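You operate a simulated robot arm through the tools that you are given. There is no shell and no other tool.

The job below is to be done with a simulated robot arm. You get a single attempt, and the scene is never put back.

Task
Oil a patch on the cap gauge's slideway and tighten the gauge clamp bolt.
Fine: coral brush, oil from the gauge oil tin, coral key; stand both tools back. Set down upright: coral brush, coral key. A coat counts when it lies all over at full strength: go over it till it gets no stronger.

It is judged by the outcome, as a careful person would: the job done as asked, and still so three seconds after it is handed in. It fails if anything else is knocked over, pushed out of place, dropped, spilled or broken. Lids that push on must go on centred and level and be pressed home; caps that screw on are set level and turned clockwise until they are tight.

Robot
A 7-joint arm with a three-finger gripper, fixed in place. Base frame: the origin is at the foot of the arm, x ahead of it, y to its left, z up; the work surface is at about z = 800. Units: mm, rad, N and s.
With the tool pointing down near the work surface it reaches from about 100 to 880 mm from the base axis. Its first joint turns from -2.897 to 2.897 rad. Payload 2.94 kg.
The TCP is the grasp point between the finger pads, 30 mm short of the fingertips. In the tool frame z runs along the fingers and y along their closing line. The gripper opens to 132 mm. The gripper's body begins 107 mm behind the TCP.
Orientation is that of the tool frame in the base frame, as [roll, pitch, yaw] about the fixed x, y, z axes, in that order (R = Rz(yaw) Ry(pitch) Rx(roll)). With the fingers straight down and closing along the base's y, the tool's x points along the base's -x, its y along +y and its z along -z.

Tools
- The arm moves only by the tool arm_command. Its argument "commands" is a list of rows, each a list of 7 numbers: the shift along the tool's x, y, z in mm, then the turn, a rotation vector about the tool's x, y, z in degrees, then the finger opening in mm, from 0 to 132. In form: [[tx, ty, tz, ax, ay, az, grip], ...]. A call has 1 to 20 rows; each row is the pose to reach, as a shift and turn from the pose commanded when the call began, along the tool's axes at that moment. Each row takes 0.2 s and may step no farther than 50 mm and 0.15 rad from the row before; otherwise, or with a gripper value out of range, the whole call is refused. Where a pose cannot be reached the arm comes as near as it can. A force on the tool above 40 N (or 10 N above the force at the start of the call, whichever is more), or a blocked arm, ends the call early, and 0.2 s more pass. Each finger halts on what it meets, pressing with about 42 N; the grip force reading is that of the motor and also rises with nothing between the fingers. The clock runs only during rows and for 0.2 s after the last one: add rows that repeat a pose to give the fingers time. It gives the time, the measured TCP pose, the force on the tool (base axes), the opening and the grip force at its end, in the units of the frame above (readings bear some noise), with the torque about the TCP (base axes, N m) and any sound that the robot's microphone picked up.
- Cameras (640 x 400 px; columns grow to the right, rows downward): "scene" is fixed at [218.4, -500, 1620.3]; the picture's right is [0.93, -0.38, 0.00], its down [-0.19, -0.47, -0.86] and it looks along [0.33, 0.80, -0.50] (base axes); focal length 327 px, centre (320, 200). "wrist" rides on the gripper at [72, 3, -144] in the tool frame; the picture's right is [-0.04, 1.00, 0.00], its down [-0.88, -0.04, -0.48] and it looks along [-0.48, -0.02, 0.88] (tool axes); focal length 256 px, centre (320, 200). There is no depth. A picture from a camera that has moved, and an enlarged one, comes with that camera's place and axes in the base frame and with its lens.
- capture(camera): a new picture of that camera. It takes no simulated time.
- lift_body(by): slides the trunk up (or, below 0, down) by that many mm; the arm rides with it, the base frame stays. It gives what a move gives, with no picture.
- enlarge(camera, box): a new picture of the part [left, top, right, bottom] of that camera's present view, enlarged. It takes no simulated time.
- job_done(): hands the job in; it is judged then, once.

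Places have to be worked out from the pictures, the camera data and where the tool is seen. Open the gripper and draw the arm clear of the work before you hand the job in, unless the task says otherwise.

The tools are called after ">>>" as name(argument=value, ...) on one line, values as JSON. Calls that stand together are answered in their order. arm_command: Moves the arm, as the interface text tells. Its arguments: {"type":"object","properties":{"commands":{"type":"array","items":{"type":"array","items":{"type":"number"}}}},"required":["commands"]} The other tools are called the same way: lift_body (by) slides the trunk up or down; capture (camera) takes a picture; enlarge (camera, box) takes an enlarged picture of a part of a camera's view; job_done () hands the job in.

At the start:

```text
time: 0.0
eef_pos: [388.8, 451.1, 1203.3]
orientation: [-3.141, 0.0, 3.141]
ft_force: [-0.2, 0.2, 0.5]
ft_torque: [-0.01, -0.01, 0.0]
opening: 132.3
finger_force: 0.1
trunk travel left (down, up): [-325.0, 215.0]
```

scene: 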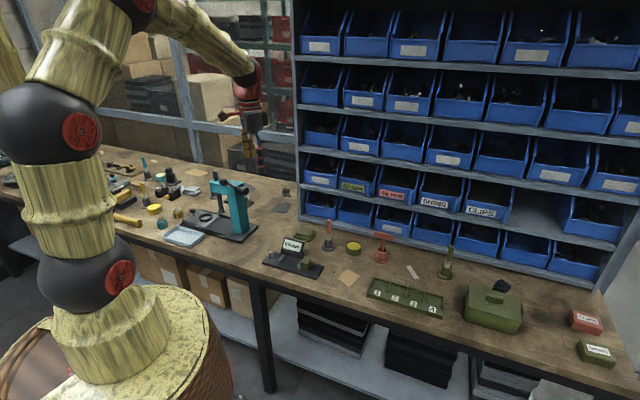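
wrist: 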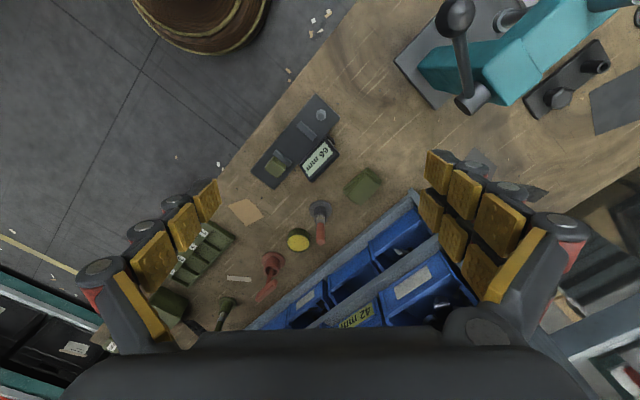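

I start by looking closer at the bench to identify the objects.

>>> enlarge(camera="scene", box=[240, 200, 480, 340])

>>> enlarge(camera="wrist", box=[130, 80, 430, 340])

>>> enlarge(camera="scene", box=[80, 140, 300, 280])

>>> enlarge(camera="scene", box=[420, 230, 640, 370])

```text
2.67 times, centred on (360, 270) of scene
camera zoom: at [218.4, -500.0, 1620.3], right [0.93, -0.38, 0.0], down [-0.19, -0.47, -0.86], along [0.33, 0.8, -0.5], focal length 871 px, centre (213, 13)
```

zoom: 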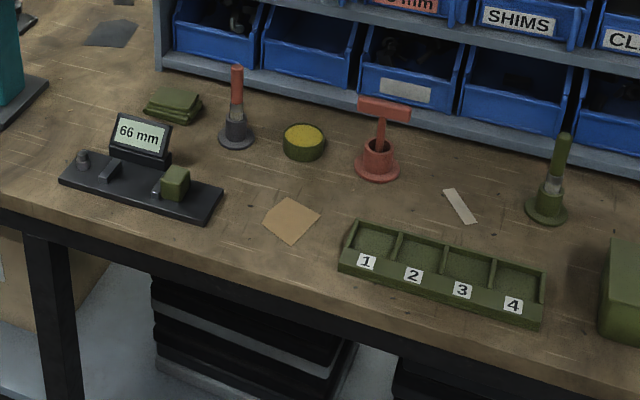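

```text
1.54 times, centred on (280, 210) of wrist
camera zoom: at [316.7, 454.5, 1347.7], right [0.04, 1.0, 0.0], down [0.88, -0.04, 0.48], along [0.48, -0.02, -0.88], focal length 394 px, centre (382, 185)
```

zoom: 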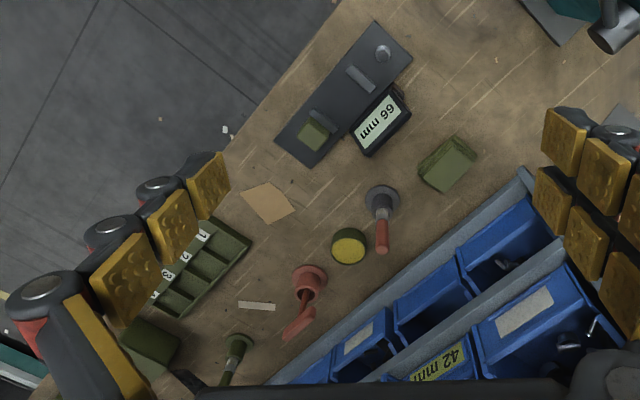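

```text
2.86 times, centred on (190, 210) of scene
camera zoom: at [218.4, -500.0, 1620.3], right [0.93, -0.38, 0.0], down [-0.19, -0.47, -0.86], along [0.33, 0.8, -0.5], focal length 933 px, centre (691, 171)
```

zoom: 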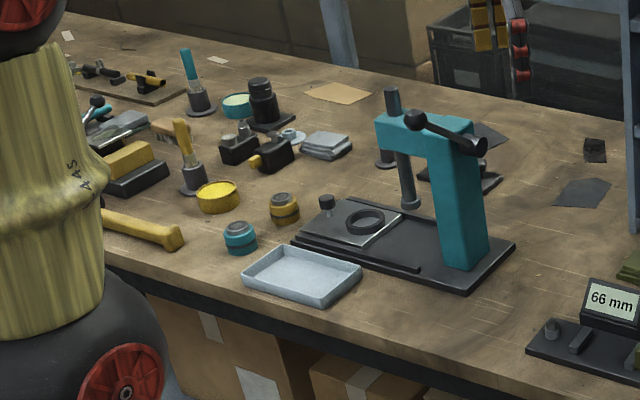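

```text
2.86 times, centred on (530, 300) of scene
camera zoom: at [218.4, -500.0, 1620.3], right [0.93, -0.38, 0.0], down [-0.19, -0.47, -0.86], along [0.33, 0.8, -0.5], focal length 933 px, centre (-280, -86)
```

zoom: 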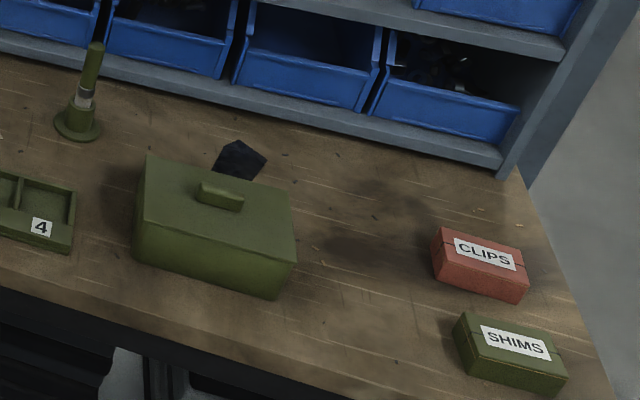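

The coral brush (grey stand), the olive tin, the coral key (T-handle, coral stand) and the gauge are visible. I move the wrist lower over the gauge at about (478, 394) for a closer look.

>>> arm_command(commands=[[0, -12, 45, 0, 0, 0, 132], [0, -24, 90, 0, 0, 0, 132], [0, -36, 135, 0, 0, 0, 132], [0, -48, 180, 0, 0, 0, 132], [0, -57, 225, 0, 0, 0, 132], [0, -57, 225, 0, 0, 0, 132]])

>>> capture(camera="wrist")

>>> enlarge(camera="wrist", box=[200, 60, 440, 210])

```text
time: 1.4
eef_pos: [388.5, 394.2, 978.2]
orientation: [-3.141, -0.001, 3.141]
ft_force: [0.1, -1.1, -1.0]
ft_torque: [0.03, -0.01, -0.04]
opening: 131.8
finger_force: 0.0
trunk travel left (down, up): [-325.0, 215.0]
```

```text
taken
camera wrist: at [316.3, 398.3, 1122.5], right [0.04, 1.0, 0.0], down [0.88, -0.04, 0.48], along [0.48, -0.02, -0.88], focal length 256 px, centre (320, 200)
```

wrist: 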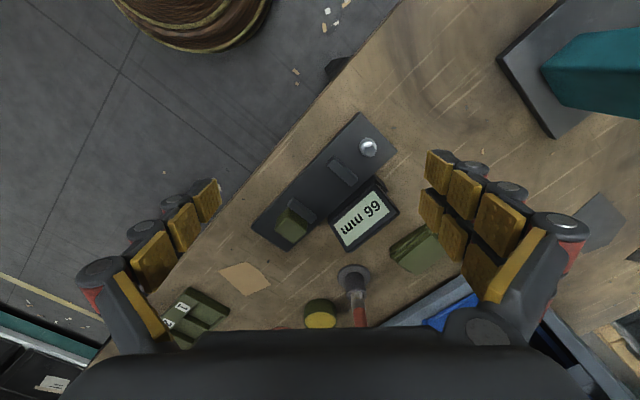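

```text
2.67 times, centred on (320, 135) of wrist
camera zoom: at [316.3, 398.3, 1122.5], right [0.04, 1.0, 0.0], down [0.88, -0.04, 0.48], along [0.48, -0.02, -0.88], focal length 683 px, centre (320, 373)
```

zoom: 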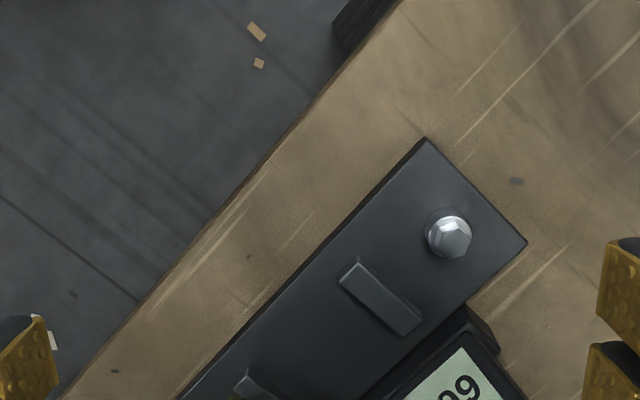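

The hex bolt is visible at one end of the gauge. I zoom on the other end and on neighbouring areas.

>>> enlarge(camera="wrist", box=[240, 100, 420, 260])

>>> enlarge(camera="scene", box=[250, 220, 340, 290])

>>> enlarge(camera="scene", box=[100, 150, 210, 220])

>>> enlarge(camera="scene", box=[310, 210, 420, 280])

```text
2.50 times, centred on (330, 180) of wrist
camera zoom: at [316.3, 398.3, 1122.5], right [0.04, 1.0, 0.0], down [0.88, -0.04, 0.48], along [0.48, -0.02, -0.88], focal length 640 px, centre (295, 250)
```

zoom: 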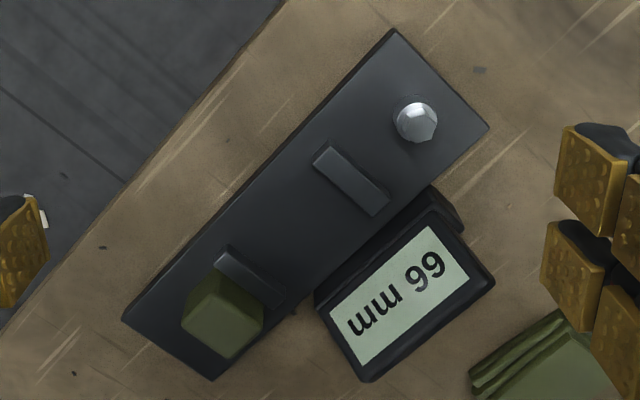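

```text
5.71 times, centred on (295, 255) of scene
camera zoom: at [218.4, -500.0, 1620.3], right [0.93, -0.38, 0.0], down [-0.19, -0.47, -0.86], along [0.33, 0.8, -0.5], focal length 1866 px, centre (463, -114)
```

zoom: 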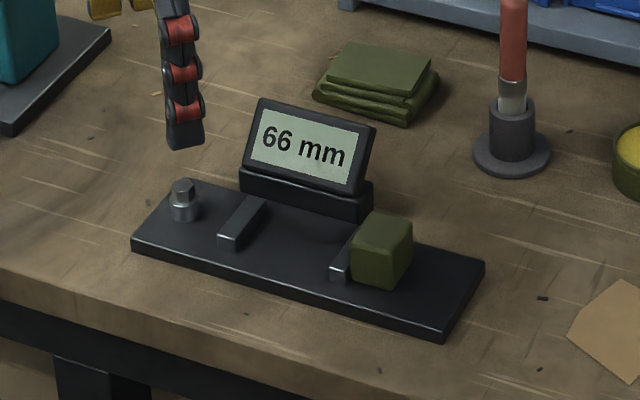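

```text
5.71 times, centred on (155, 185) of scene
camera zoom: at [218.4, -500.0, 1620.3], right [0.93, -0.38, 0.0], down [-0.19, -0.47, -0.86], along [0.33, 0.8, -0.5], focal length 1866 px, centre (1263, 286)
```

zoom: 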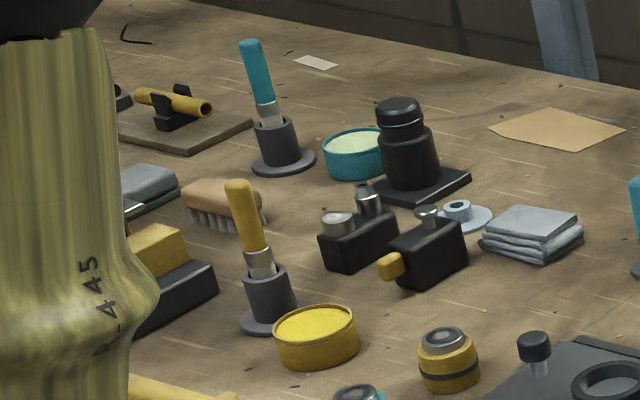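

```text
5.71 times, centred on (365, 245) of scene
camera zoom: at [218.4, -500.0, 1620.3], right [0.93, -0.38, 0.0], down [-0.19, -0.47, -0.86], along [0.33, 0.8, -0.5], focal length 1866 px, centre (63, -57)
```

zoom: 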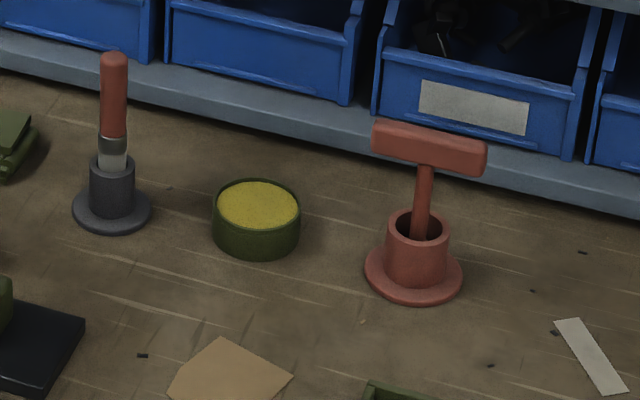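

The gauge plate runs along roughly (0.71,-0.70), bolt near (407,450). Next I rotate the tool 45° so it aligns with the bench, and move to look at brush, tin and key.

>>> arm_command(commands=[[-34, -17, -10, 0, 0, -6.4, 132], [-68, -34, -20, 0, 0, -12.8, 132], [-102, -51, -31, 0, 0, -19.2, 132], [-136, -68, -41, 0, 0, -25.7, 132], [-170, -86, -51, 0, 0, -32.1, 132], [-204, -103, -62, 0, 0, -38.6, 132], [-238, -120, -72, 0, 0, -45, 132], [-238, -120, -72, 0, 0, -45, 132]])

>>> capture(camera="wrist")

>>> enlarge(camera="wrist", box=[200, 120, 440, 280])

>>> capture(camera="scene")

```text
time: 3.2
eef_pos: [625.8, 273.9, 1051.7]
orientation: [3.14, -0.001, -2.355]
ft_force: [-1.7, -0.3, 0.5]
ft_torque: [-0.01, 0.01, 0.01]
opening: 131.9
finger_force: 0.0
trunk travel left (down, up): [-325.0, 215.0]
```

```text
taken
camera wrist: at [573.8, 224.2, 1194.8], right [-0.68, 0.74, 0.0], down [0.65, 0.6, 0.48], along [0.35, 0.32, -0.88], focal length 256 px, centre (320, 200)
```

wrist: 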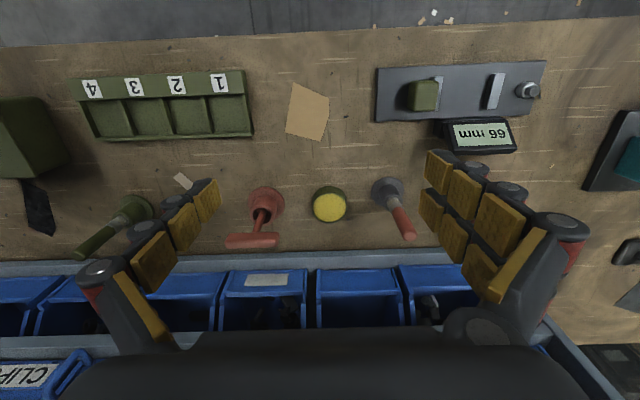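

```text
2.50 times, centred on (320, 200) of wrist
camera zoom: at [573.8, 224.2, 1194.8], right [-0.68, 0.74, 0.0], down [0.65, 0.6, 0.48], along [0.35, 0.32, -0.88], focal length 640 px, centre (320, 200)
```

zoom: 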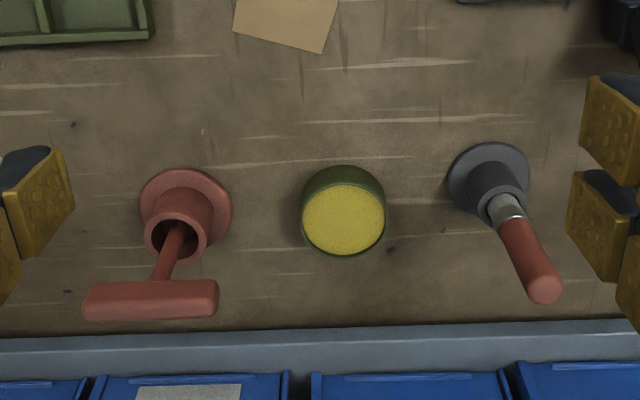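

```text
taken
```

scene: 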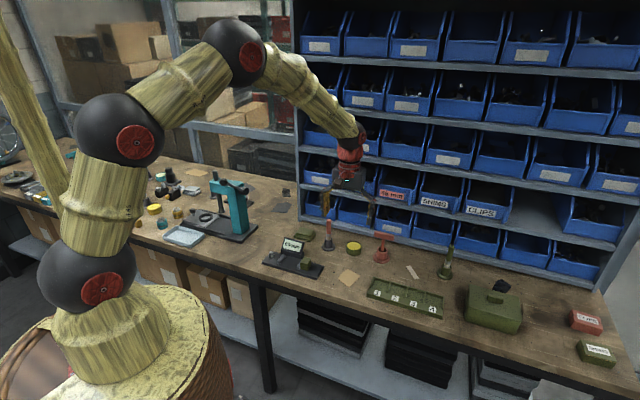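

Estimates: brush stands vertical at about (642,444), handle z≈859–927; tin centre about (723,383); key stand about (800,305) with its bar at z≈900. I move above the brush with the gripper aligned to the bench.

>>> arm_command(commands=[[-33, 27, 0, 0, 0, 0, 132], [-66, 54, 0, 0, 0, 0, 132], [-99, 81, 20, 0, 0, 0, 132], [-120, 100, 40, 0, 0, 0, 100], [-131.5, 108.7, 51.7, 0, 0, 0, 80], [-131.5, 108.7, 51.7, 0, 0, 0, 70], [-131.5, 108.7, 51.7, 0, 0, 0, 70]])

>>> capture(camera="wrist")

>>> enlarge(camera="scene", box=[270, 160, 410, 270])

```text
time: 4.8
eef_pos: [643.4, 444.1, 998.8]
orientation: [3.141, 0.001, -2.358]
ft_force: [0.8, -0.3, -0.6]
ft_torque: [0.01, -0.02, 0.03]
opening: 70.7
finger_force: 0.1
trunk travel left (down, up): [-325.0, 215.0]
```

```text
taken
camera wrist: at [589.8, 394.5, 1142.7], right [-0.68, 0.74, 0.0], down [0.65, 0.59, 0.48], along [0.35, 0.32, -0.88], focal length 256 px, centre (320, 200)
```

wrist: 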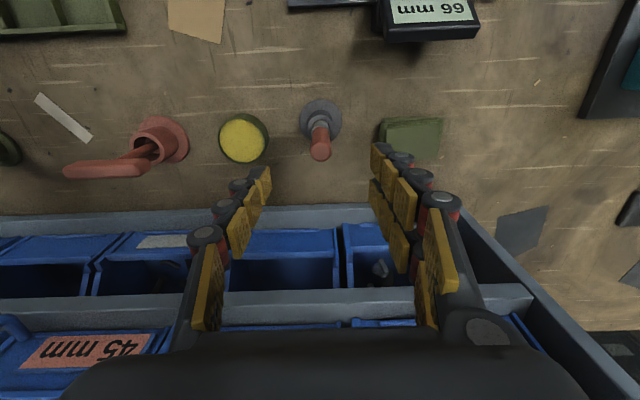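

```text
3.64 times, centred on (340, 215) of scene
camera zoom: at [218.4, -500.0, 1620.3], right [0.93, -0.38, 0.0], down [-0.19, -0.47, -0.86], along [0.33, 0.8, -0.5], focal length 1188 px, centre (247, 146)
```

zoom: 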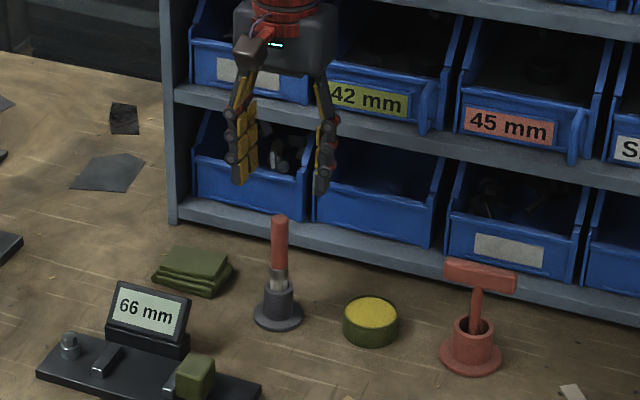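

The brush appears very close to the tool axis; I zoom to refine the lateral offset before descending.

>>> enlarge(camera="wrist", box=[270, 80, 370, 180])

```text
4.00 times, centred on (320, 130) of wrist
camera zoom: at [589.8, 394.5, 1142.7], right [-0.68, 0.74, 0.0], down [0.65, 0.59, 0.48], along [0.35, 0.32, -0.88], focal length 1024 px, centre (320, 480)
```

zoom: 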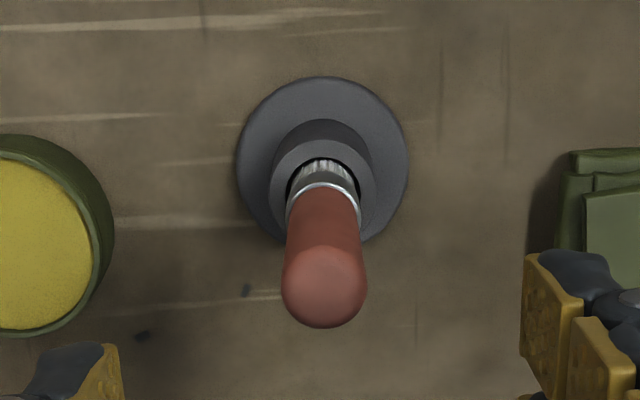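

The axis offset is about 3.5 mm toward the robot side. I correct it, descend to grasp the handle at z≈897 and close.

>>> arm_command(commands=[[3.5, 0.8, 30, 0, 0, 0, 60], [3.5, 0.8, 65, 0, 0, 0, 55], [3.5, 0.8, 95, 0, 0, 0, 50], [3.5, 0.8, 101.8, 0, 0, 0, 50], [3.5, 0.8, 101.8, 0, 0, 0, 40], [3.5, 0.8, 101.8, 0, 0, 0, 28], [3.5, 0.8, 101.8, 0, 0, 0, 20], [3.5, 0.8, 101.8, 0, 0, 0, 10], [3.5, 0.8, 101.8, 0, 0, 0, 5], [3.5, 0.8, 101.8, 0, 0, 0, 0], [3.5, 0.8, 101.8, 0, 0, 0, 0], [3.5, 0.8, 101.8, 0, 0, 0, 0]])

>>> capture(camera="wrist")

>>> enlarge(camera="scene", box=[290, 190, 380, 270])

```text
time: 7.4
eef_pos: [640.4, 442.3, 896.5]
orientation: [-3.141, 0.0, -2.356]
ft_force: [1.1, -0.6, -0.8]
ft_torque: [0.01, -0.02, -0.02]
opening: 14.9
finger_force: 41.0
trunk travel left (down, up): [-325.0, 215.0]
```

```text
taken
camera wrist: at [586.9, 393.4, 1040.4], right [-0.68, 0.74, 0.0], down [0.65, 0.59, 0.48], along [0.35, 0.32, -0.88], focal length 256 px, centre (320, 200)
```

wrist: 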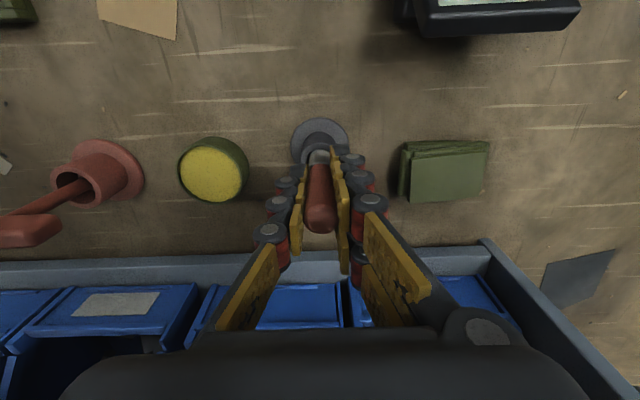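

```text
5.00 times, centred on (335, 230) of scene
camera zoom: at [218.4, -500.0, 1620.3], right [0.93, -0.38, 0.0], down [-0.19, -0.47, -0.86], along [0.33, 0.8, -0.5], focal length 1633 px, centre (245, 50)
```

zoom: 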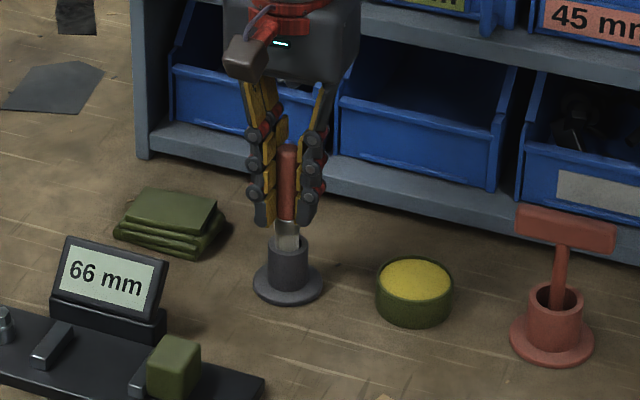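

The brush is gripped (opening 14.9, 41 N) at TCP (640.4, 442.3, 896.5), which I keep as the return pose. I lift straight up and check its tip.

>>> arm_command(commands=[[0, 0, -20, 0, 0, 0, 0], [0, 0, -50, 0, 0, 0, 0], [0, 0, -80, 0, 0, 0, 0], [0, 0, -110, 0, 0, 0, 0], [0, 0, -110, 0, 0, 0, 0]])

>>> enlarge(camera="wrist", box=[240, 90, 400, 230])

>>> enlarge(camera="scene", box=[290, 170, 380, 260])

```text
time: 8.6
eef_pos: [640.7, 442.6, 1006.8]
orientation: [3.141, 0.0, -2.354]
ft_force: [-0.8, 0.7, 0.0]
ft_torque: [-0.02, -0.01, 0.0]
opening: 14.5
finger_force: 41.1
trunk travel left (down, up): [-325.0, 215.0]
```

```text
2.86 times, centred on (320, 160) of wrist
camera zoom: at [587.6, 393.7, 1150.5], right [-0.68, 0.74, 0.0], down [0.65, 0.59, 0.47], along [0.35, 0.32, -0.88], focal length 731 px, centre (320, 314)
```

zoom: 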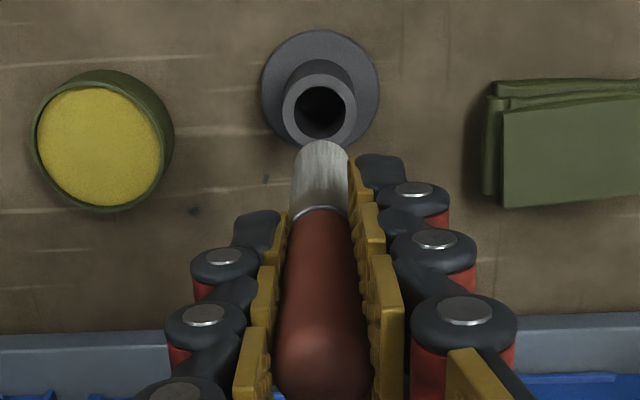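

```text
4.44 times, centred on (335, 215) of scene
camera zoom: at [218.4, -500.0, 1620.3], right [0.93, -0.38, 0.0], down [-0.19, -0.47, -0.86], along [0.33, 0.8, -0.5], focal length 1451 px, centre (253, 133)
```

zoom: 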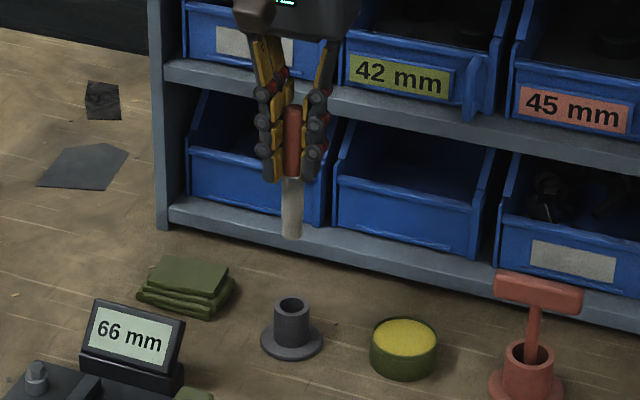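

The brush is held straight; its tip is roughly 90 mm below the TCP. I carry it over the tin at about (723.5, 382.5) and lower until the tip is just above the oil.

>>> arm_command(commands=[[-5, -34, 0, 0, 0, 0, 0], [-10, -68, 0, 0, 0, 0, 0], [-16, -101, 0, 0, 0, 0, 0], [-16, -101, 0, 0, 0, 0, 0], [-16, -101, 40, 0, 0, 0, 0], [-16, -101, 75, 0, 0, 0, 0], [-16, -101, 85, 0, 0, 0, 0], [-16, -101, 85, 0, 0, 0, 0]])

>>> enlarge(camera="wrist", box=[240, 90, 400, 230])

>>> enlarge(camera="scene", box=[310, 190, 400, 260])

```text
time: 10.4
eef_pos: [722.2, 382.1, 921.8]
orientation: [3.141, 0.002, -2.355]
ft_force: [-0.8, 0.7, 0.2]
ft_torque: [-0.01, 0.0, -0.02]
opening: 14.6
finger_force: 40.5
trunk travel left (down, up): [-325.0, 215.0]
```

```text
2.86 times, centred on (320, 160) of wrist
camera zoom: at [670.0, 333.7, 1066.0], right [-0.68, 0.74, 0.0], down [0.65, 0.59, 0.48], along [0.35, 0.32, -0.88], focal length 731 px, centre (320, 314)
```

zoom: 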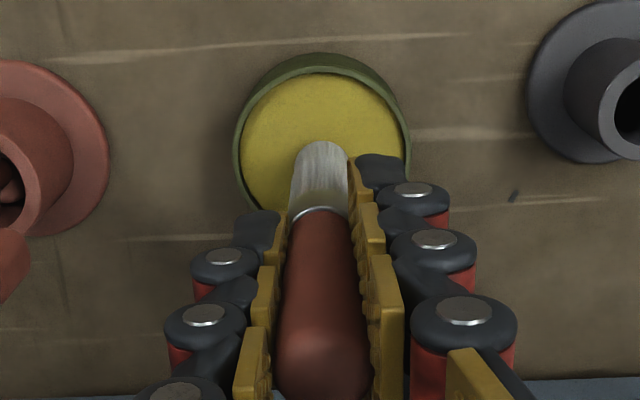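

```text
5.71 times, centred on (355, 225) of scene
camera zoom: at [218.4, -500.0, 1620.3], right [0.93, -0.38, 0.0], down [-0.19, -0.47, -0.86], along [0.33, 0.8, -0.5], focal length 1866 px, centre (120, 57)
```

zoom: 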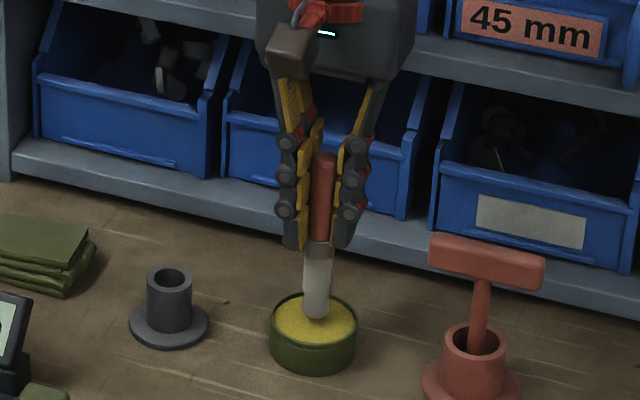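

The tip sits just above the tin's centre. I lower in small steps while watching force.

>>> arm_command(commands=[[0, 0, 5, 0, 0, 0, 0], [0, 0, 10, 0, 0, 0, 0], [0, 0, 14, 0, 0, 0, 0], [0, 0, 14, 0, 0, 0, 0]])

>>> enlarge(camera="scene", box=[310, 190, 400, 260])

>>> enlarge(camera="wrist", box=[240, 90, 400, 230])

```text
time: 11.4
eef_pos: [723.3, 383.1, 913.2]
orientation: [-3.14, 0.009, -2.356]
ft_force: [-2.8, -0.8, 31.0]
ft_torque: [-0.05, 0.25, 0.01]
opening: 14.6
finger_force: 41.6
trunk travel left (down, up): [-325.0, 215.0]
```

```text
5.71 times, centred on (355, 225) of scene
camera zoom: at [218.4, -500.0, 1620.3], right [0.93, -0.38, 0.0], down [-0.19, -0.47, -0.86], along [0.33, 0.8, -0.5], focal length 1866 px, centre (120, 57)
```

zoom: 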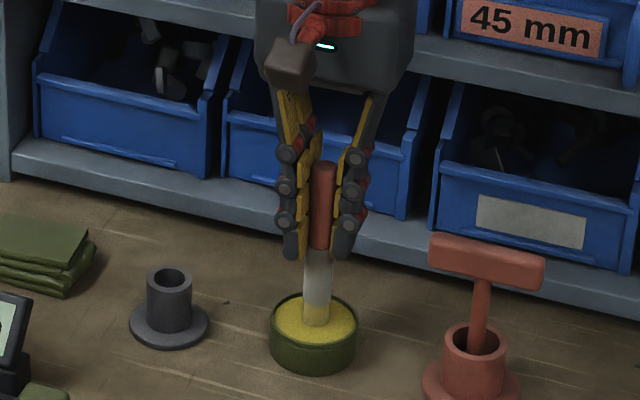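

```text
2.86 times, centred on (320, 160) of wrist
camera zoom: at [669.4, 333.2, 1056.8], right [-0.68, 0.74, 0.0], down [0.64, 0.59, 0.48], along [0.36, 0.33, -0.88], focal length 731 px, centre (320, 314)
```

zoom: 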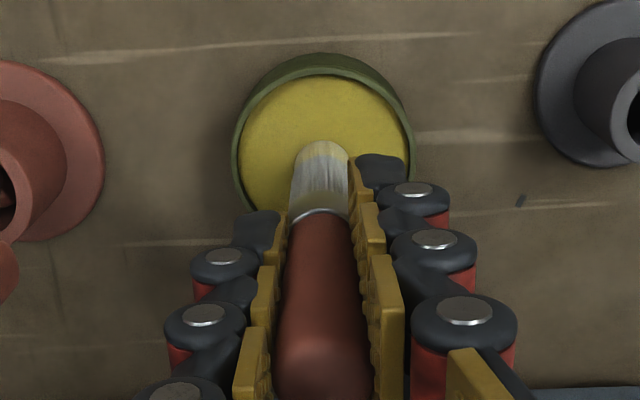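

The tip met the oil (31 N at TCP 913) and the bristle ends look yellow, so it is loaded. I raise it clear and verify.

>>> arm_command(commands=[[0, 0, -7, 0, 0, 0, 0], [0, 0, -30, 0, 0, 0, 0], [0, 0, -70, 0, 0, 0, 0], [0, 0, -100, 0, 0, 0, 0], [0, 0, -100, 0, 0, 0, 0]])

>>> enlarge(camera="scene", box=[310, 170, 400, 240])

>>> enlarge(camera="wrist", box=[240, 90, 400, 230])

```text
time: 12.6
eef_pos: [721.9, 381.5, 1006.9]
orientation: [-3.141, -0.001, -2.357]
ft_force: [0.6, 0.2, -1.0]
ft_torque: [0.05, 0.01, 0.05]
opening: 14.7
finger_force: 41.0
trunk travel left (down, up): [-325.0, 215.0]
```

```text
5.71 times, centred on (355, 205) of scene
camera zoom: at [218.4, -500.0, 1620.3], right [0.93, -0.38, 0.0], down [-0.19, -0.47, -0.86], along [0.33, 0.8, -0.5], focal length 1866 px, centre (120, 171)
```

zoom: 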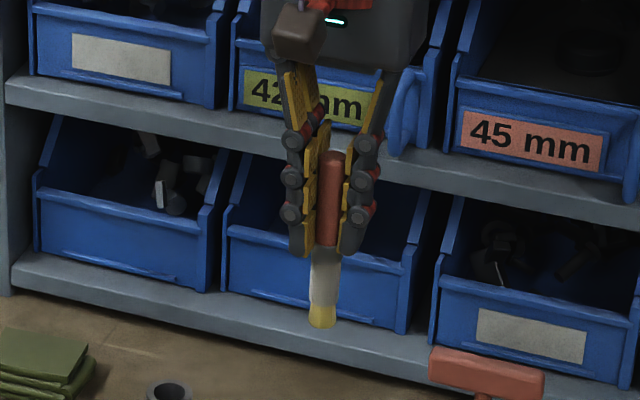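

```text
2.86 times, centred on (320, 160) of wrist
camera zoom: at [669.4, 332.2, 1151.0], right [-0.68, 0.74, 0.0], down [0.65, 0.59, 0.47], along [0.35, 0.32, -0.88], focal length 731 px, centre (320, 314)
```

zoom: 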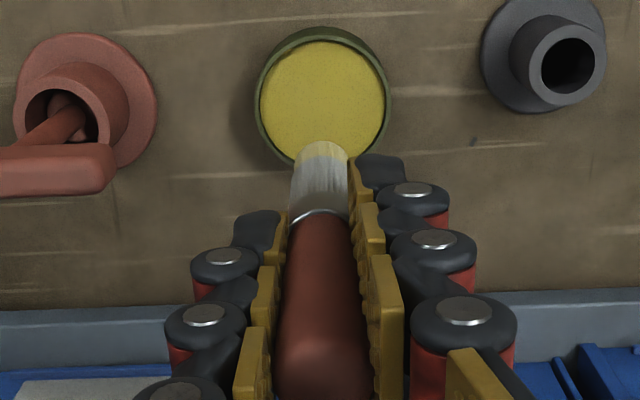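

The bristle end is yellow with oil. I now carry the brush, raised, to above the middle of the gauge's slideway (between the jaws, about (465, 394)) and look.

>>> arm_command(commands=[[0, 0, -40, 0, 0, 0, 0], [30, 32, -40, 0, 0, 0, 0], [60, 64, -40, 0, 0, 0, 0], [90, 98, -40, 0, 0, 0, 0], [120, 131, -40, 0, 0, 0, 0], [148, 162, -40, 0, 0, 0, 0], [172.6, 190.8, -40, 0, 0, 0, 0], [172.6, 190.8, -40, 0, 0, 0, 0]])

>>> enlarge(camera="wrist", box=[220, 60, 420, 210])

>>> enlarge(camera="scene", box=[250, 180, 350, 290])

```text
time: 14.4
eef_pos: [466.0, 394.6, 1048.0]
orientation: [3.142, 0.0, -2.356]
ft_force: [0.3, 0.0, 0.3]
ft_torque: [-0.01, 0.0, 0.0]
opening: 14.8
finger_force: 40.2
trunk travel left (down, up): [-325.0, 215.0]
```

```text
2.67 times, centred on (320, 135) of wrist
camera zoom: at [412.5, 346.6, 1192.1], right [-0.68, 0.74, 0.0], down [0.65, 0.59, 0.48], along [0.35, 0.32, -0.88], focal length 683 px, centre (320, 373)
```

zoom: 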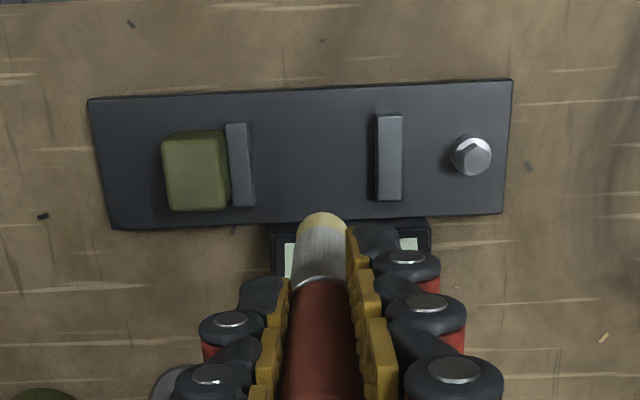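

```text
3.64 times, centred on (300, 235) of scene
camera zoom: at [218.4, -500.0, 1620.3], right [0.93, -0.38, 0.0], down [-0.19, -0.47, -0.86], along [0.33, 0.8, -0.5], focal length 1188 px, centre (393, 73)
```

zoom: 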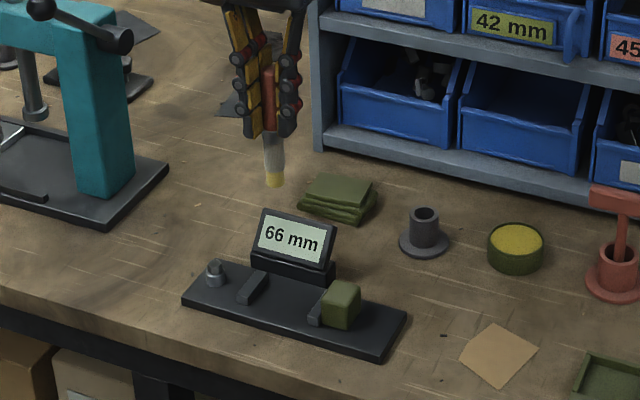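

The brush is over the plate centre within ~3 mm, between the two jaws. I lower until close to the surface, then creep down to contact.

>>> arm_command(commands=[[0, -3, 40, 0, 0, 0, 0], [0, -3, 80, 0, 0, 0, 0], [0, -3, 115, 0, 0, 0, 0], [0, -3, 128, 0, 0, 0, 0], [0, -3, 128, 0, 0, 0, 0]])

>>> enlarge(camera="scene", box=[250, 200, 350, 290])

>>> enlarge(camera="wrist", box=[220, 60, 420, 210])

```text
time: 15.6
eef_pos: [467.1, 392.9, 919.8]
orientation: [3.141, -0.001, -2.355]
ft_force: [0.1, 0.3, -0.4]
ft_torque: [0.0, 0.04, -0.01]
opening: 14.6
finger_force: 41.0
trunk travel left (down, up): [-325.0, 215.0]
```

```text
4.44 times, centred on (300, 245) of scene
camera zoom: at [218.4, -500.0, 1620.3], right [0.93, -0.38, 0.0], down [-0.19, -0.47, -0.86], along [0.33, 0.8, -0.5], focal length 1451 px, centre (409, 0)
```

zoom: 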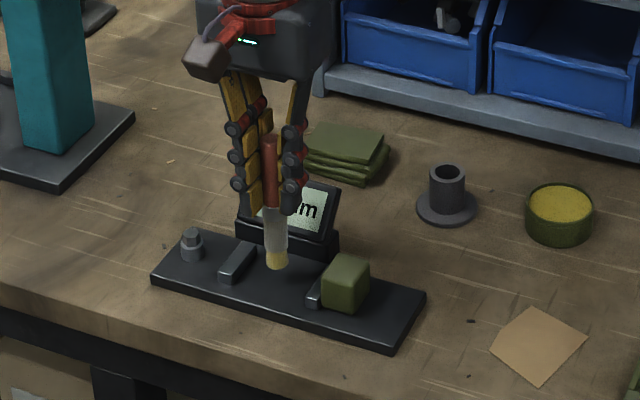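

```text
2.67 times, centred on (320, 135) of wrist
camera zoom: at [414.7, 344.0, 1064.4], right [-0.68, 0.74, 0.0], down [0.65, 0.59, 0.48], along [0.35, 0.32, -0.88], focal length 683 px, centre (320, 373)
```

zoom: 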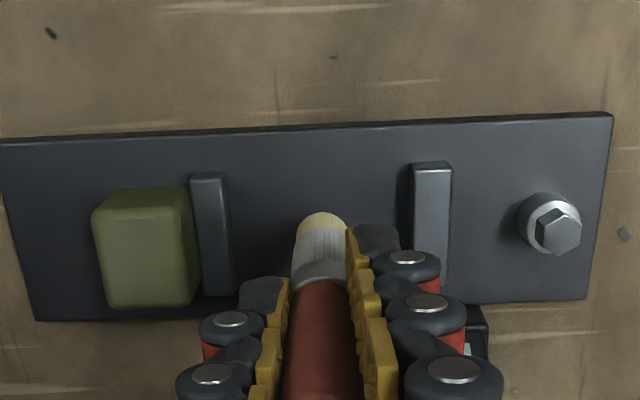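

No contact yet at 919.8. I creep down 1–2 mm at a time.

>>> arm_command(commands=[[0, 0, 4, 0, 0, 0, 0], [0, 0, 8, 0, 0, 0, 0], [0, 0, 10, 0, 0, 0, 0], [0, 0, 10, 0, 0, 0, 0]])

```text
time: 16.6
eef_pos: [468.6, 393.3, 909.5]
orientation: [3.142, 0.001, -2.355]
ft_force: [0.3, -0.8, 0.0]
ft_torque: [0.02, 0.0, -0.01]
opening: 14.6
finger_force: 40.6
trunk travel left (down, up): [-325.0, 215.0]
```

>>> arm_command(commands=[[0, 0, 1.5, 0, 0, 0, 0], [0, 0, 3, 0, 0, 0, 0], [0, 0, 4, 0, 0, 0, 0], [0, 0, 4, 0, 0, 0, 0]])

>>> enlarge(camera="scene", box=[260, 220, 330, 280])

```text
time: 17.6
eef_pos: [467.6, 394.1, 905.6]
orientation: [3.141, 0.001, -2.357]
ft_force: [-0.8, 0.2, -0.7]
ft_torque: [0.02, 0.01, -0.03]
opening: 14.5
finger_force: 41.1
trunk travel left (down, up): [-325.0, 215.0]
```

```text
6.67 times, centred on (295, 250) of scene
camera zoom: at [218.4, -500.0, 1620.3], right [0.93, -0.38, 0.0], down [-0.19, -0.47, -0.86], along [0.33, 0.8, -0.5], focal length 2177 px, centre (487, -133)
```

zoom: 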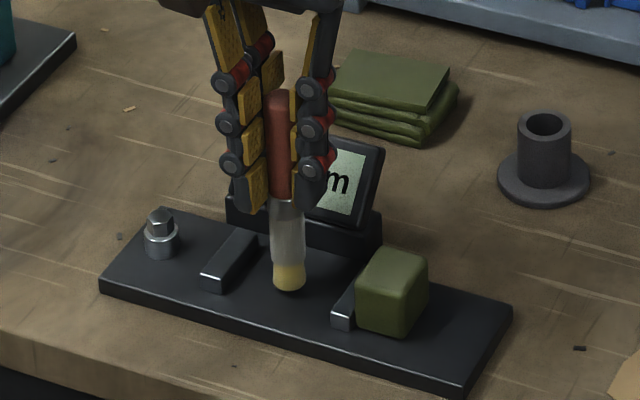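

Still no contact force at 905.6; I keep creeping.

>>> arm_command(commands=[[0, 0, 1.5, 0, 0, 0, 0], [0, 0, 3, 0, 0, 0, 0], [0, 0, 3, 0, 0, 0, 0]])

```text
time: 18.4
eef_pos: [467.8, 392.2, 903.6]
orientation: [3.141, -0.001, -2.357]
ft_force: [1.7, 0.2, -0.7]
ft_torque: [0.0, -0.01, 0.0]
opening: 14.8
finger_force: 40.9
trunk travel left (down, up): [-325.0, 215.0]
```

>>> arm_command(commands=[[0, 0, 1, 0, 0, 0, 0], [0, 0, 2, 0, 0, 0, 0], [0, 0, 3, 0, 0, 0, 0], [0, 0, 3, 0, 0, 0, 0]])

>>> enlarge(camera="scene", box=[260, 220, 330, 280])

```text
time: 19.4
eef_pos: [467.6, 393.3, 900.4]
orientation: [3.141, -0.001, -2.356]
ft_force: [-1.4, -1.0, 4.2]
ft_torque: [-0.07, 0.04, 0.0]
opening: 14.7
finger_force: 41.0
trunk travel left (down, up): [-325.0, 215.0]
```

```text
6.67 times, centred on (295, 250) of scene
camera zoom: at [218.4, -500.0, 1620.3], right [0.93, -0.38, 0.0], down [-0.19, -0.47, -0.86], along [0.33, 0.8, -0.5], focal length 2177 px, centre (487, -133)
```

zoom: 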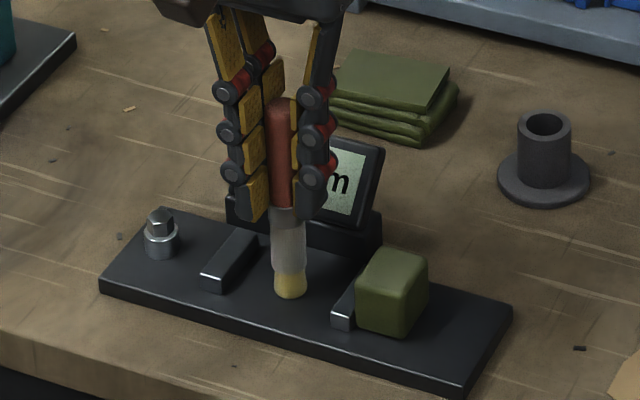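

Contact at about 900.5 (4 N). I make one short stroke along the slideway to see where and how oil appears.

>>> arm_command(commands=[[0, 4, 1, 0, 0, 0, 0], [0, 8, 1, 0, 0, 0, 0], [0, 12, 1, 0, 0, 0, 0], [0, 8, 1, 0, 0, 0, 0], [0, 4, 1, 0, 0, 0, 0], [0, 0, 1, 0, 0, 0, 0], [0, -4, 1, 0, 0, 0, 0], [0, -8, 1, 0, 0, 0, 0], [0, -12, 1, 0, 0, 0, 0], [0, -12, 1, 0, 0, 0, 0]])

>>> enlarge(camera="scene", box=[260, 220, 330, 280])

>>> enlarge(camera="wrist", box=[240, 70, 400, 210])

```text
time: 21.6
eef_pos: [475.7, 383.6, 899.8]
orientation: [-3.141, 0.002, -2.357]
ft_force: [-4.9, 6.2, 20.1]
ft_torque: [0.45, 0.42, -0.01]
opening: 14.6
finger_force: 41.2
trunk travel left (down, up): [-325.0, 215.0]
```

```text
6.67 times, centred on (295, 250) of scene
camera zoom: at [218.4, -500.0, 1620.3], right [0.93, -0.38, 0.0], down [-0.19, -0.47, -0.86], along [0.33, 0.8, -0.5], focal length 2177 px, centre (487, -133)
```

zoom: 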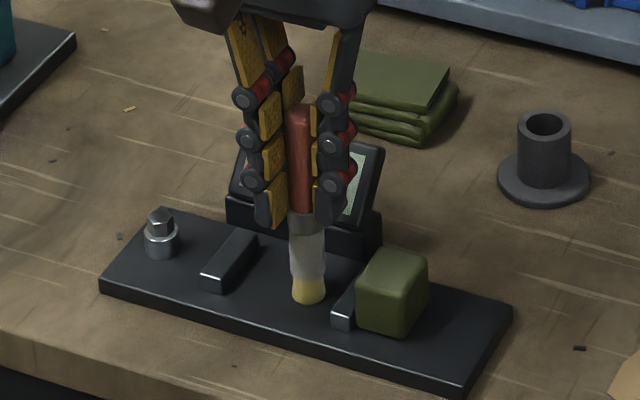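

```text
2.86 times, centred on (320, 140) of wrist
camera zoom: at [422.5, 335.3, 1044.0], right [-0.68, 0.74, 0.0], down [0.65, 0.59, 0.48], along [0.35, 0.32, -0.88], focal length 731 px, centre (320, 371)
```

zoom: 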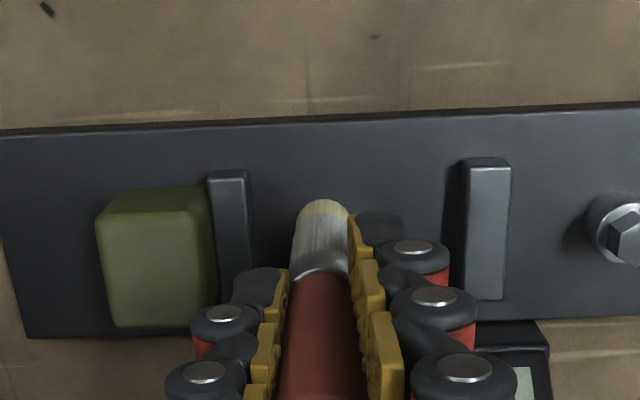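

No oil trace is obvious. I raise the brush and inspect the plate closely.

>>> arm_command(commands=[[0, 0, -20, 0, 0, 0, 0], [40, 0, -60, 0, 0, 0, 0], [60, 0, -90, 0, 0, 0, 0], [60, 0, -90, 0, 0, 0, 0]])

>>> enlarge(camera="scene", box=[260, 230, 330, 280])

>>> capture(camera="wrist")

>>> enlarge(camera="wrist", box=[220, 100, 420, 230])

```text
refused: row 2 steps farther than a row can; nothing moved
```

```text
8.00 times, centred on (295, 255) of scene
camera zoom: at [218.4, -500.0, 1620.3], right [0.93, -0.38, 0.0], down [-0.19, -0.47, -0.86], along [0.33, 0.8, -0.5], focal length 2612 px, centre (520, -240)
```

zoom: 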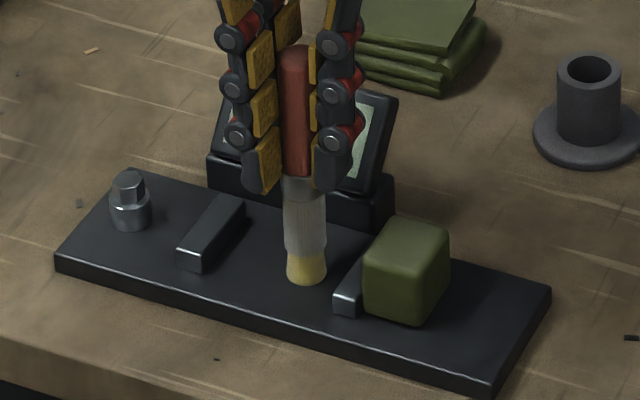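

```text
taken
camera wrist: at [422.5, 335.3, 1044.0], right [-0.68, 0.74, 0.0], down [0.65, 0.59, 0.48], along [0.35, 0.32, -0.88], focal length 256 px, centre (320, 200)
```

wrist: 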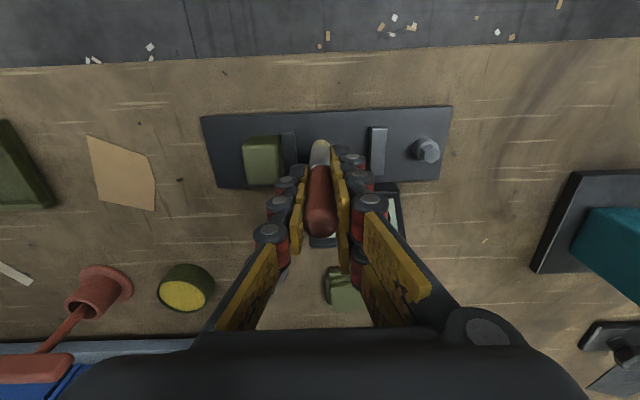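

```text
3.08 times, centred on (320, 165) of wrist
camera zoom: at [422.5, 335.3, 1044.0], right [-0.68, 0.74, 0.0], down [0.65, 0.59, 0.48], along [0.35, 0.32, -0.88], focal length 788 px, centre (320, 308)
```

zoom: 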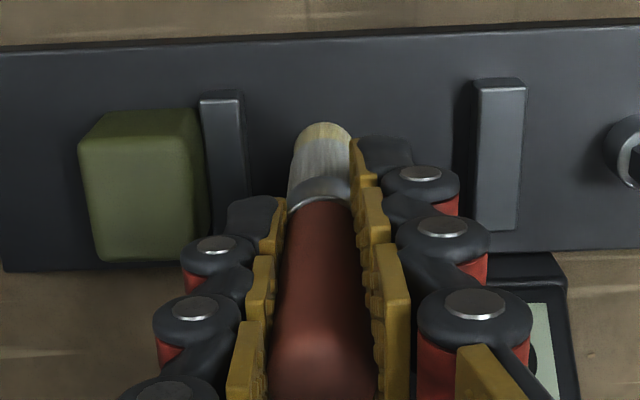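

The path was refused for step size; I raise in smaller steps and inspect.

>>> arm_command(commands=[[0, 0, -20, 0, 0, 0, 0], [0, 0, -60, 0, 0, 0, 0], [20, 0, -100, 0, 0, 0, 0], [50, 0, -130, 0, 0, 0, 0], [90, 0, -140, 0, 0, 0, 0], [90, 0, -140, 0, 0, 0, 0]])

>>> enlarge(camera="scene", box=[260, 230, 330, 280])

>>> capture(camera="wrist")

>>> enlarge(camera="wrist", box=[220, 130, 420, 260])

```text
time: 23.0
eef_pos: [413.4, 320.5, 1037.8]
orientation: [-3.142, 0.0, -2.356]
ft_force: [-0.3, -0.7, -0.7]
ft_torque: [-0.02, 0.02, 0.0]
opening: 14.3
finger_force: 40.7
trunk travel left (down, up): [-325.0, 215.0]
```

```text
8.00 times, centred on (295, 255) of scene
camera zoom: at [218.4, -500.0, 1620.3], right [0.93, -0.38, 0.0], down [-0.19, -0.47, -0.86], along [0.33, 0.8, -0.5], focal length 2612 px, centre (520, -240)
```

zoom: 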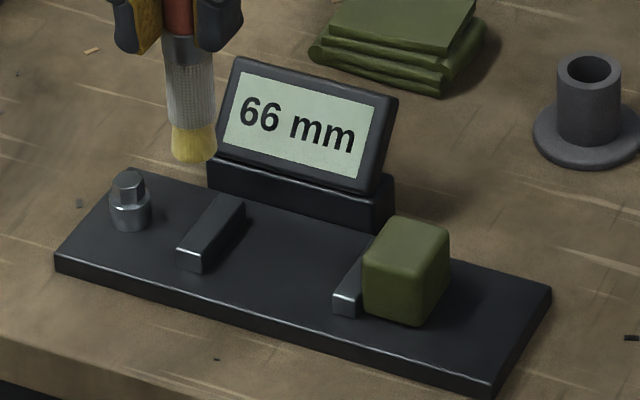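

```text
taken
camera wrist: at [359.7, 270.5, 1183.0], right [-0.68, 0.74, 0.0], down [0.65, 0.59, 0.48], along [0.35, 0.32, -0.88], focal length 256 px, centre (320, 200)
```

wrist: 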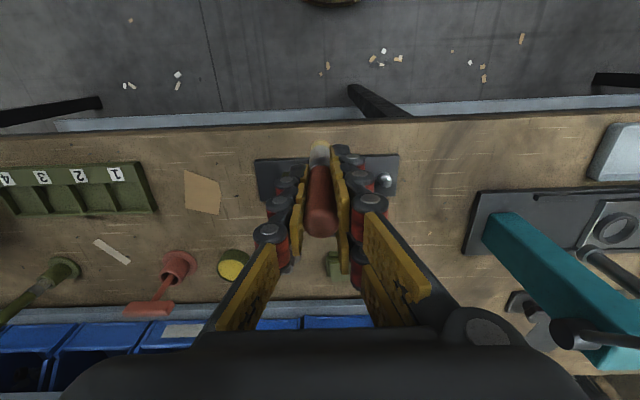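

```text
3.08 times, centred on (320, 195) of wrist
camera zoom: at [359.7, 270.5, 1183.0], right [-0.68, 0.74, 0.0], down [0.65, 0.59, 0.48], along [0.35, 0.32, -0.88], focal length 788 px, centre (320, 215)
```

zoom: 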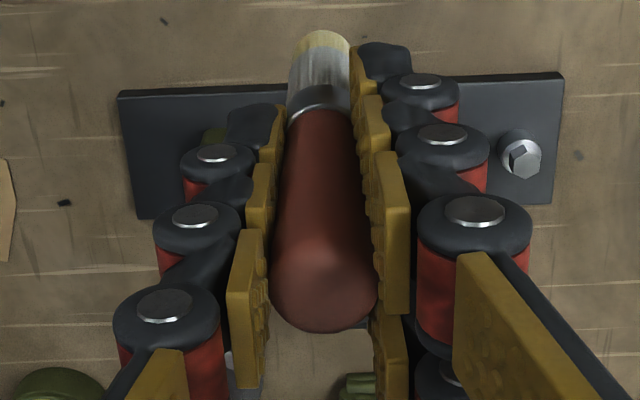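

I zoom tightly on the plate to look for a faint coat.

>>> enlarge(camera="scene", box=[280, 252, 312, 274])

>>> enlarge(camera="scene", box=[262, 242, 340, 285])

```text
16.00 times, centred on (296, 263) of scene
camera zoom: at [218.4, -500.0, 1620.3], right [0.93, -0.38, 0.0], down [-0.19, -0.47, -0.86], along [0.33, 0.8, -0.5], focal length 5225 px, centre (704, -808)
```

zoom: 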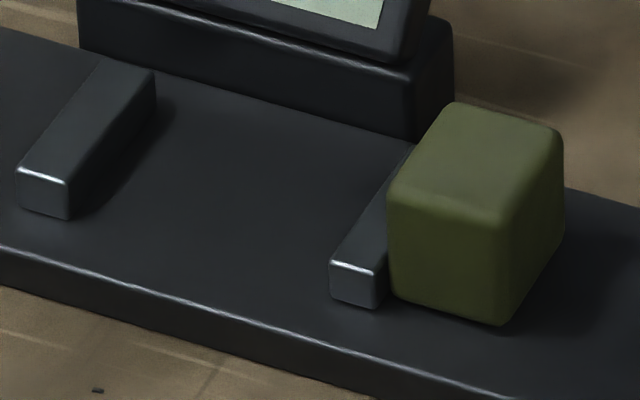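

```text
8.21 times, centred on (301, 264) of scene
camera zoom: at [218.4, -500.0, 1620.3], right [0.93, -0.38, 0.0], down [-0.19, -0.47, -0.86], along [0.33, 0.8, -0.5], focal length 2679 px, centre (476, -321)
```

zoom: 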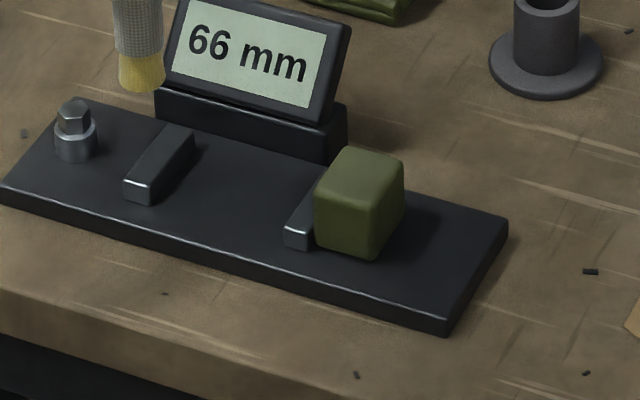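

No coat is visible yet. I go back to the middle and stroke across the plate width as well, then look again.

>>> arm_command(commands=[[-45, 6, 0, 0, 0, 0, 0], [-90, 12, 0, 0, 0, 0, 0], [-90, 12, 45, 0, 0, 0, 0], [-90, 12, 90, 0, 0, 0, 0], [-90, 12, 125, 0, 0, 0, 0], [-90, 12, 136, 0, 0, 0, 0], [-90, 12, 140, 0, 0, 0, 0], [-85, 12, 140, 0, 0, 0, 0], [-80, 12, 140, 0, 0, 0, 0], [-75, 12, 140, 0, 0, 0, 0], [-70, 12, 140, 0, 0, 0, 0], [-75, 12, 140, 0, 0, 0, 0], [-80, 12, 140, 0, 0, 0, 0], [-85, 12, 140, 0, 0, 0, 0], [-90, 12, 140, 0, 0, 0, 0], [-95, 12, 140, 0, 0, 0, 0], [-100, 12, 140, 0, 0, 0, 0], [-105, 12, 140, 0, 0, 0, 0], [-110, 12, 140, 0, 0, 0, 0], [-110, 12, 140, 0, 0, 0, 0]])

>>> enlarge(camera="scene", box=[270, 235, 330, 280])

>>> enlarge(camera="wrist", box=[240, 70, 400, 210])

```text
time: 27.2
eef_pos: [481.6, 407.3, 898.8]
orientation: [3.14, 0.001, -2.355]
ft_force: [-2.2, -2.6, 11.2]
ft_torque: [-0.22, 0.2, 0.01]
opening: 14.4
finger_force: 40.5
trunk travel left (down, up): [-325.0, 215.0]
```

```text
8.89 times, centred on (300, 258) of scene
camera zoom: at [218.4, -500.0, 1620.3], right [0.93, -0.38, 0.0], down [-0.19, -0.47, -0.86], along [0.33, 0.8, -0.5], focal length 2903 px, centre (498, -311)
```

zoom: 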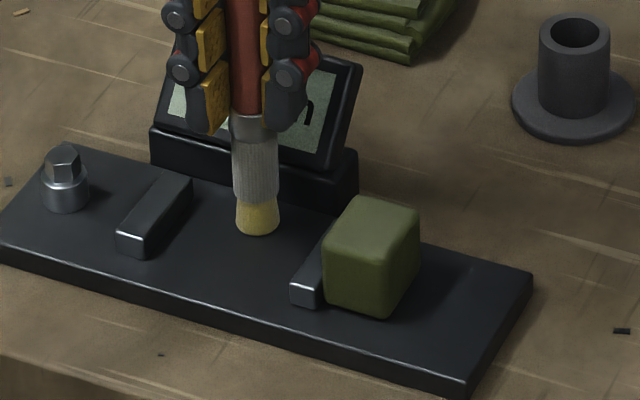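

```text
2.86 times, centred on (320, 140) of wrist
camera zoom: at [428.4, 358.1, 1043.8], right [-0.68, 0.74, 0.0], down [0.65, 0.59, 0.48], along [0.35, 0.32, -0.88], focal length 731 px, centre (320, 371)
```

zoom: 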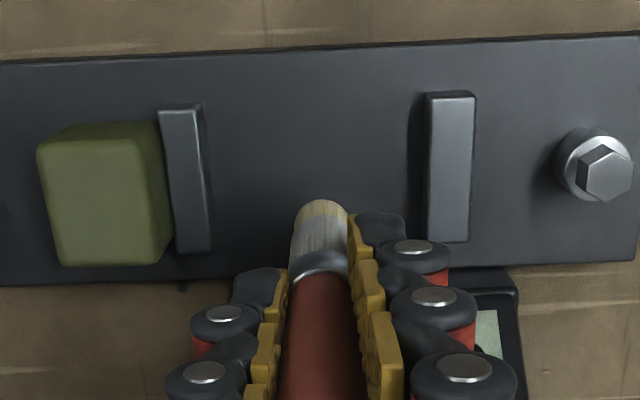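

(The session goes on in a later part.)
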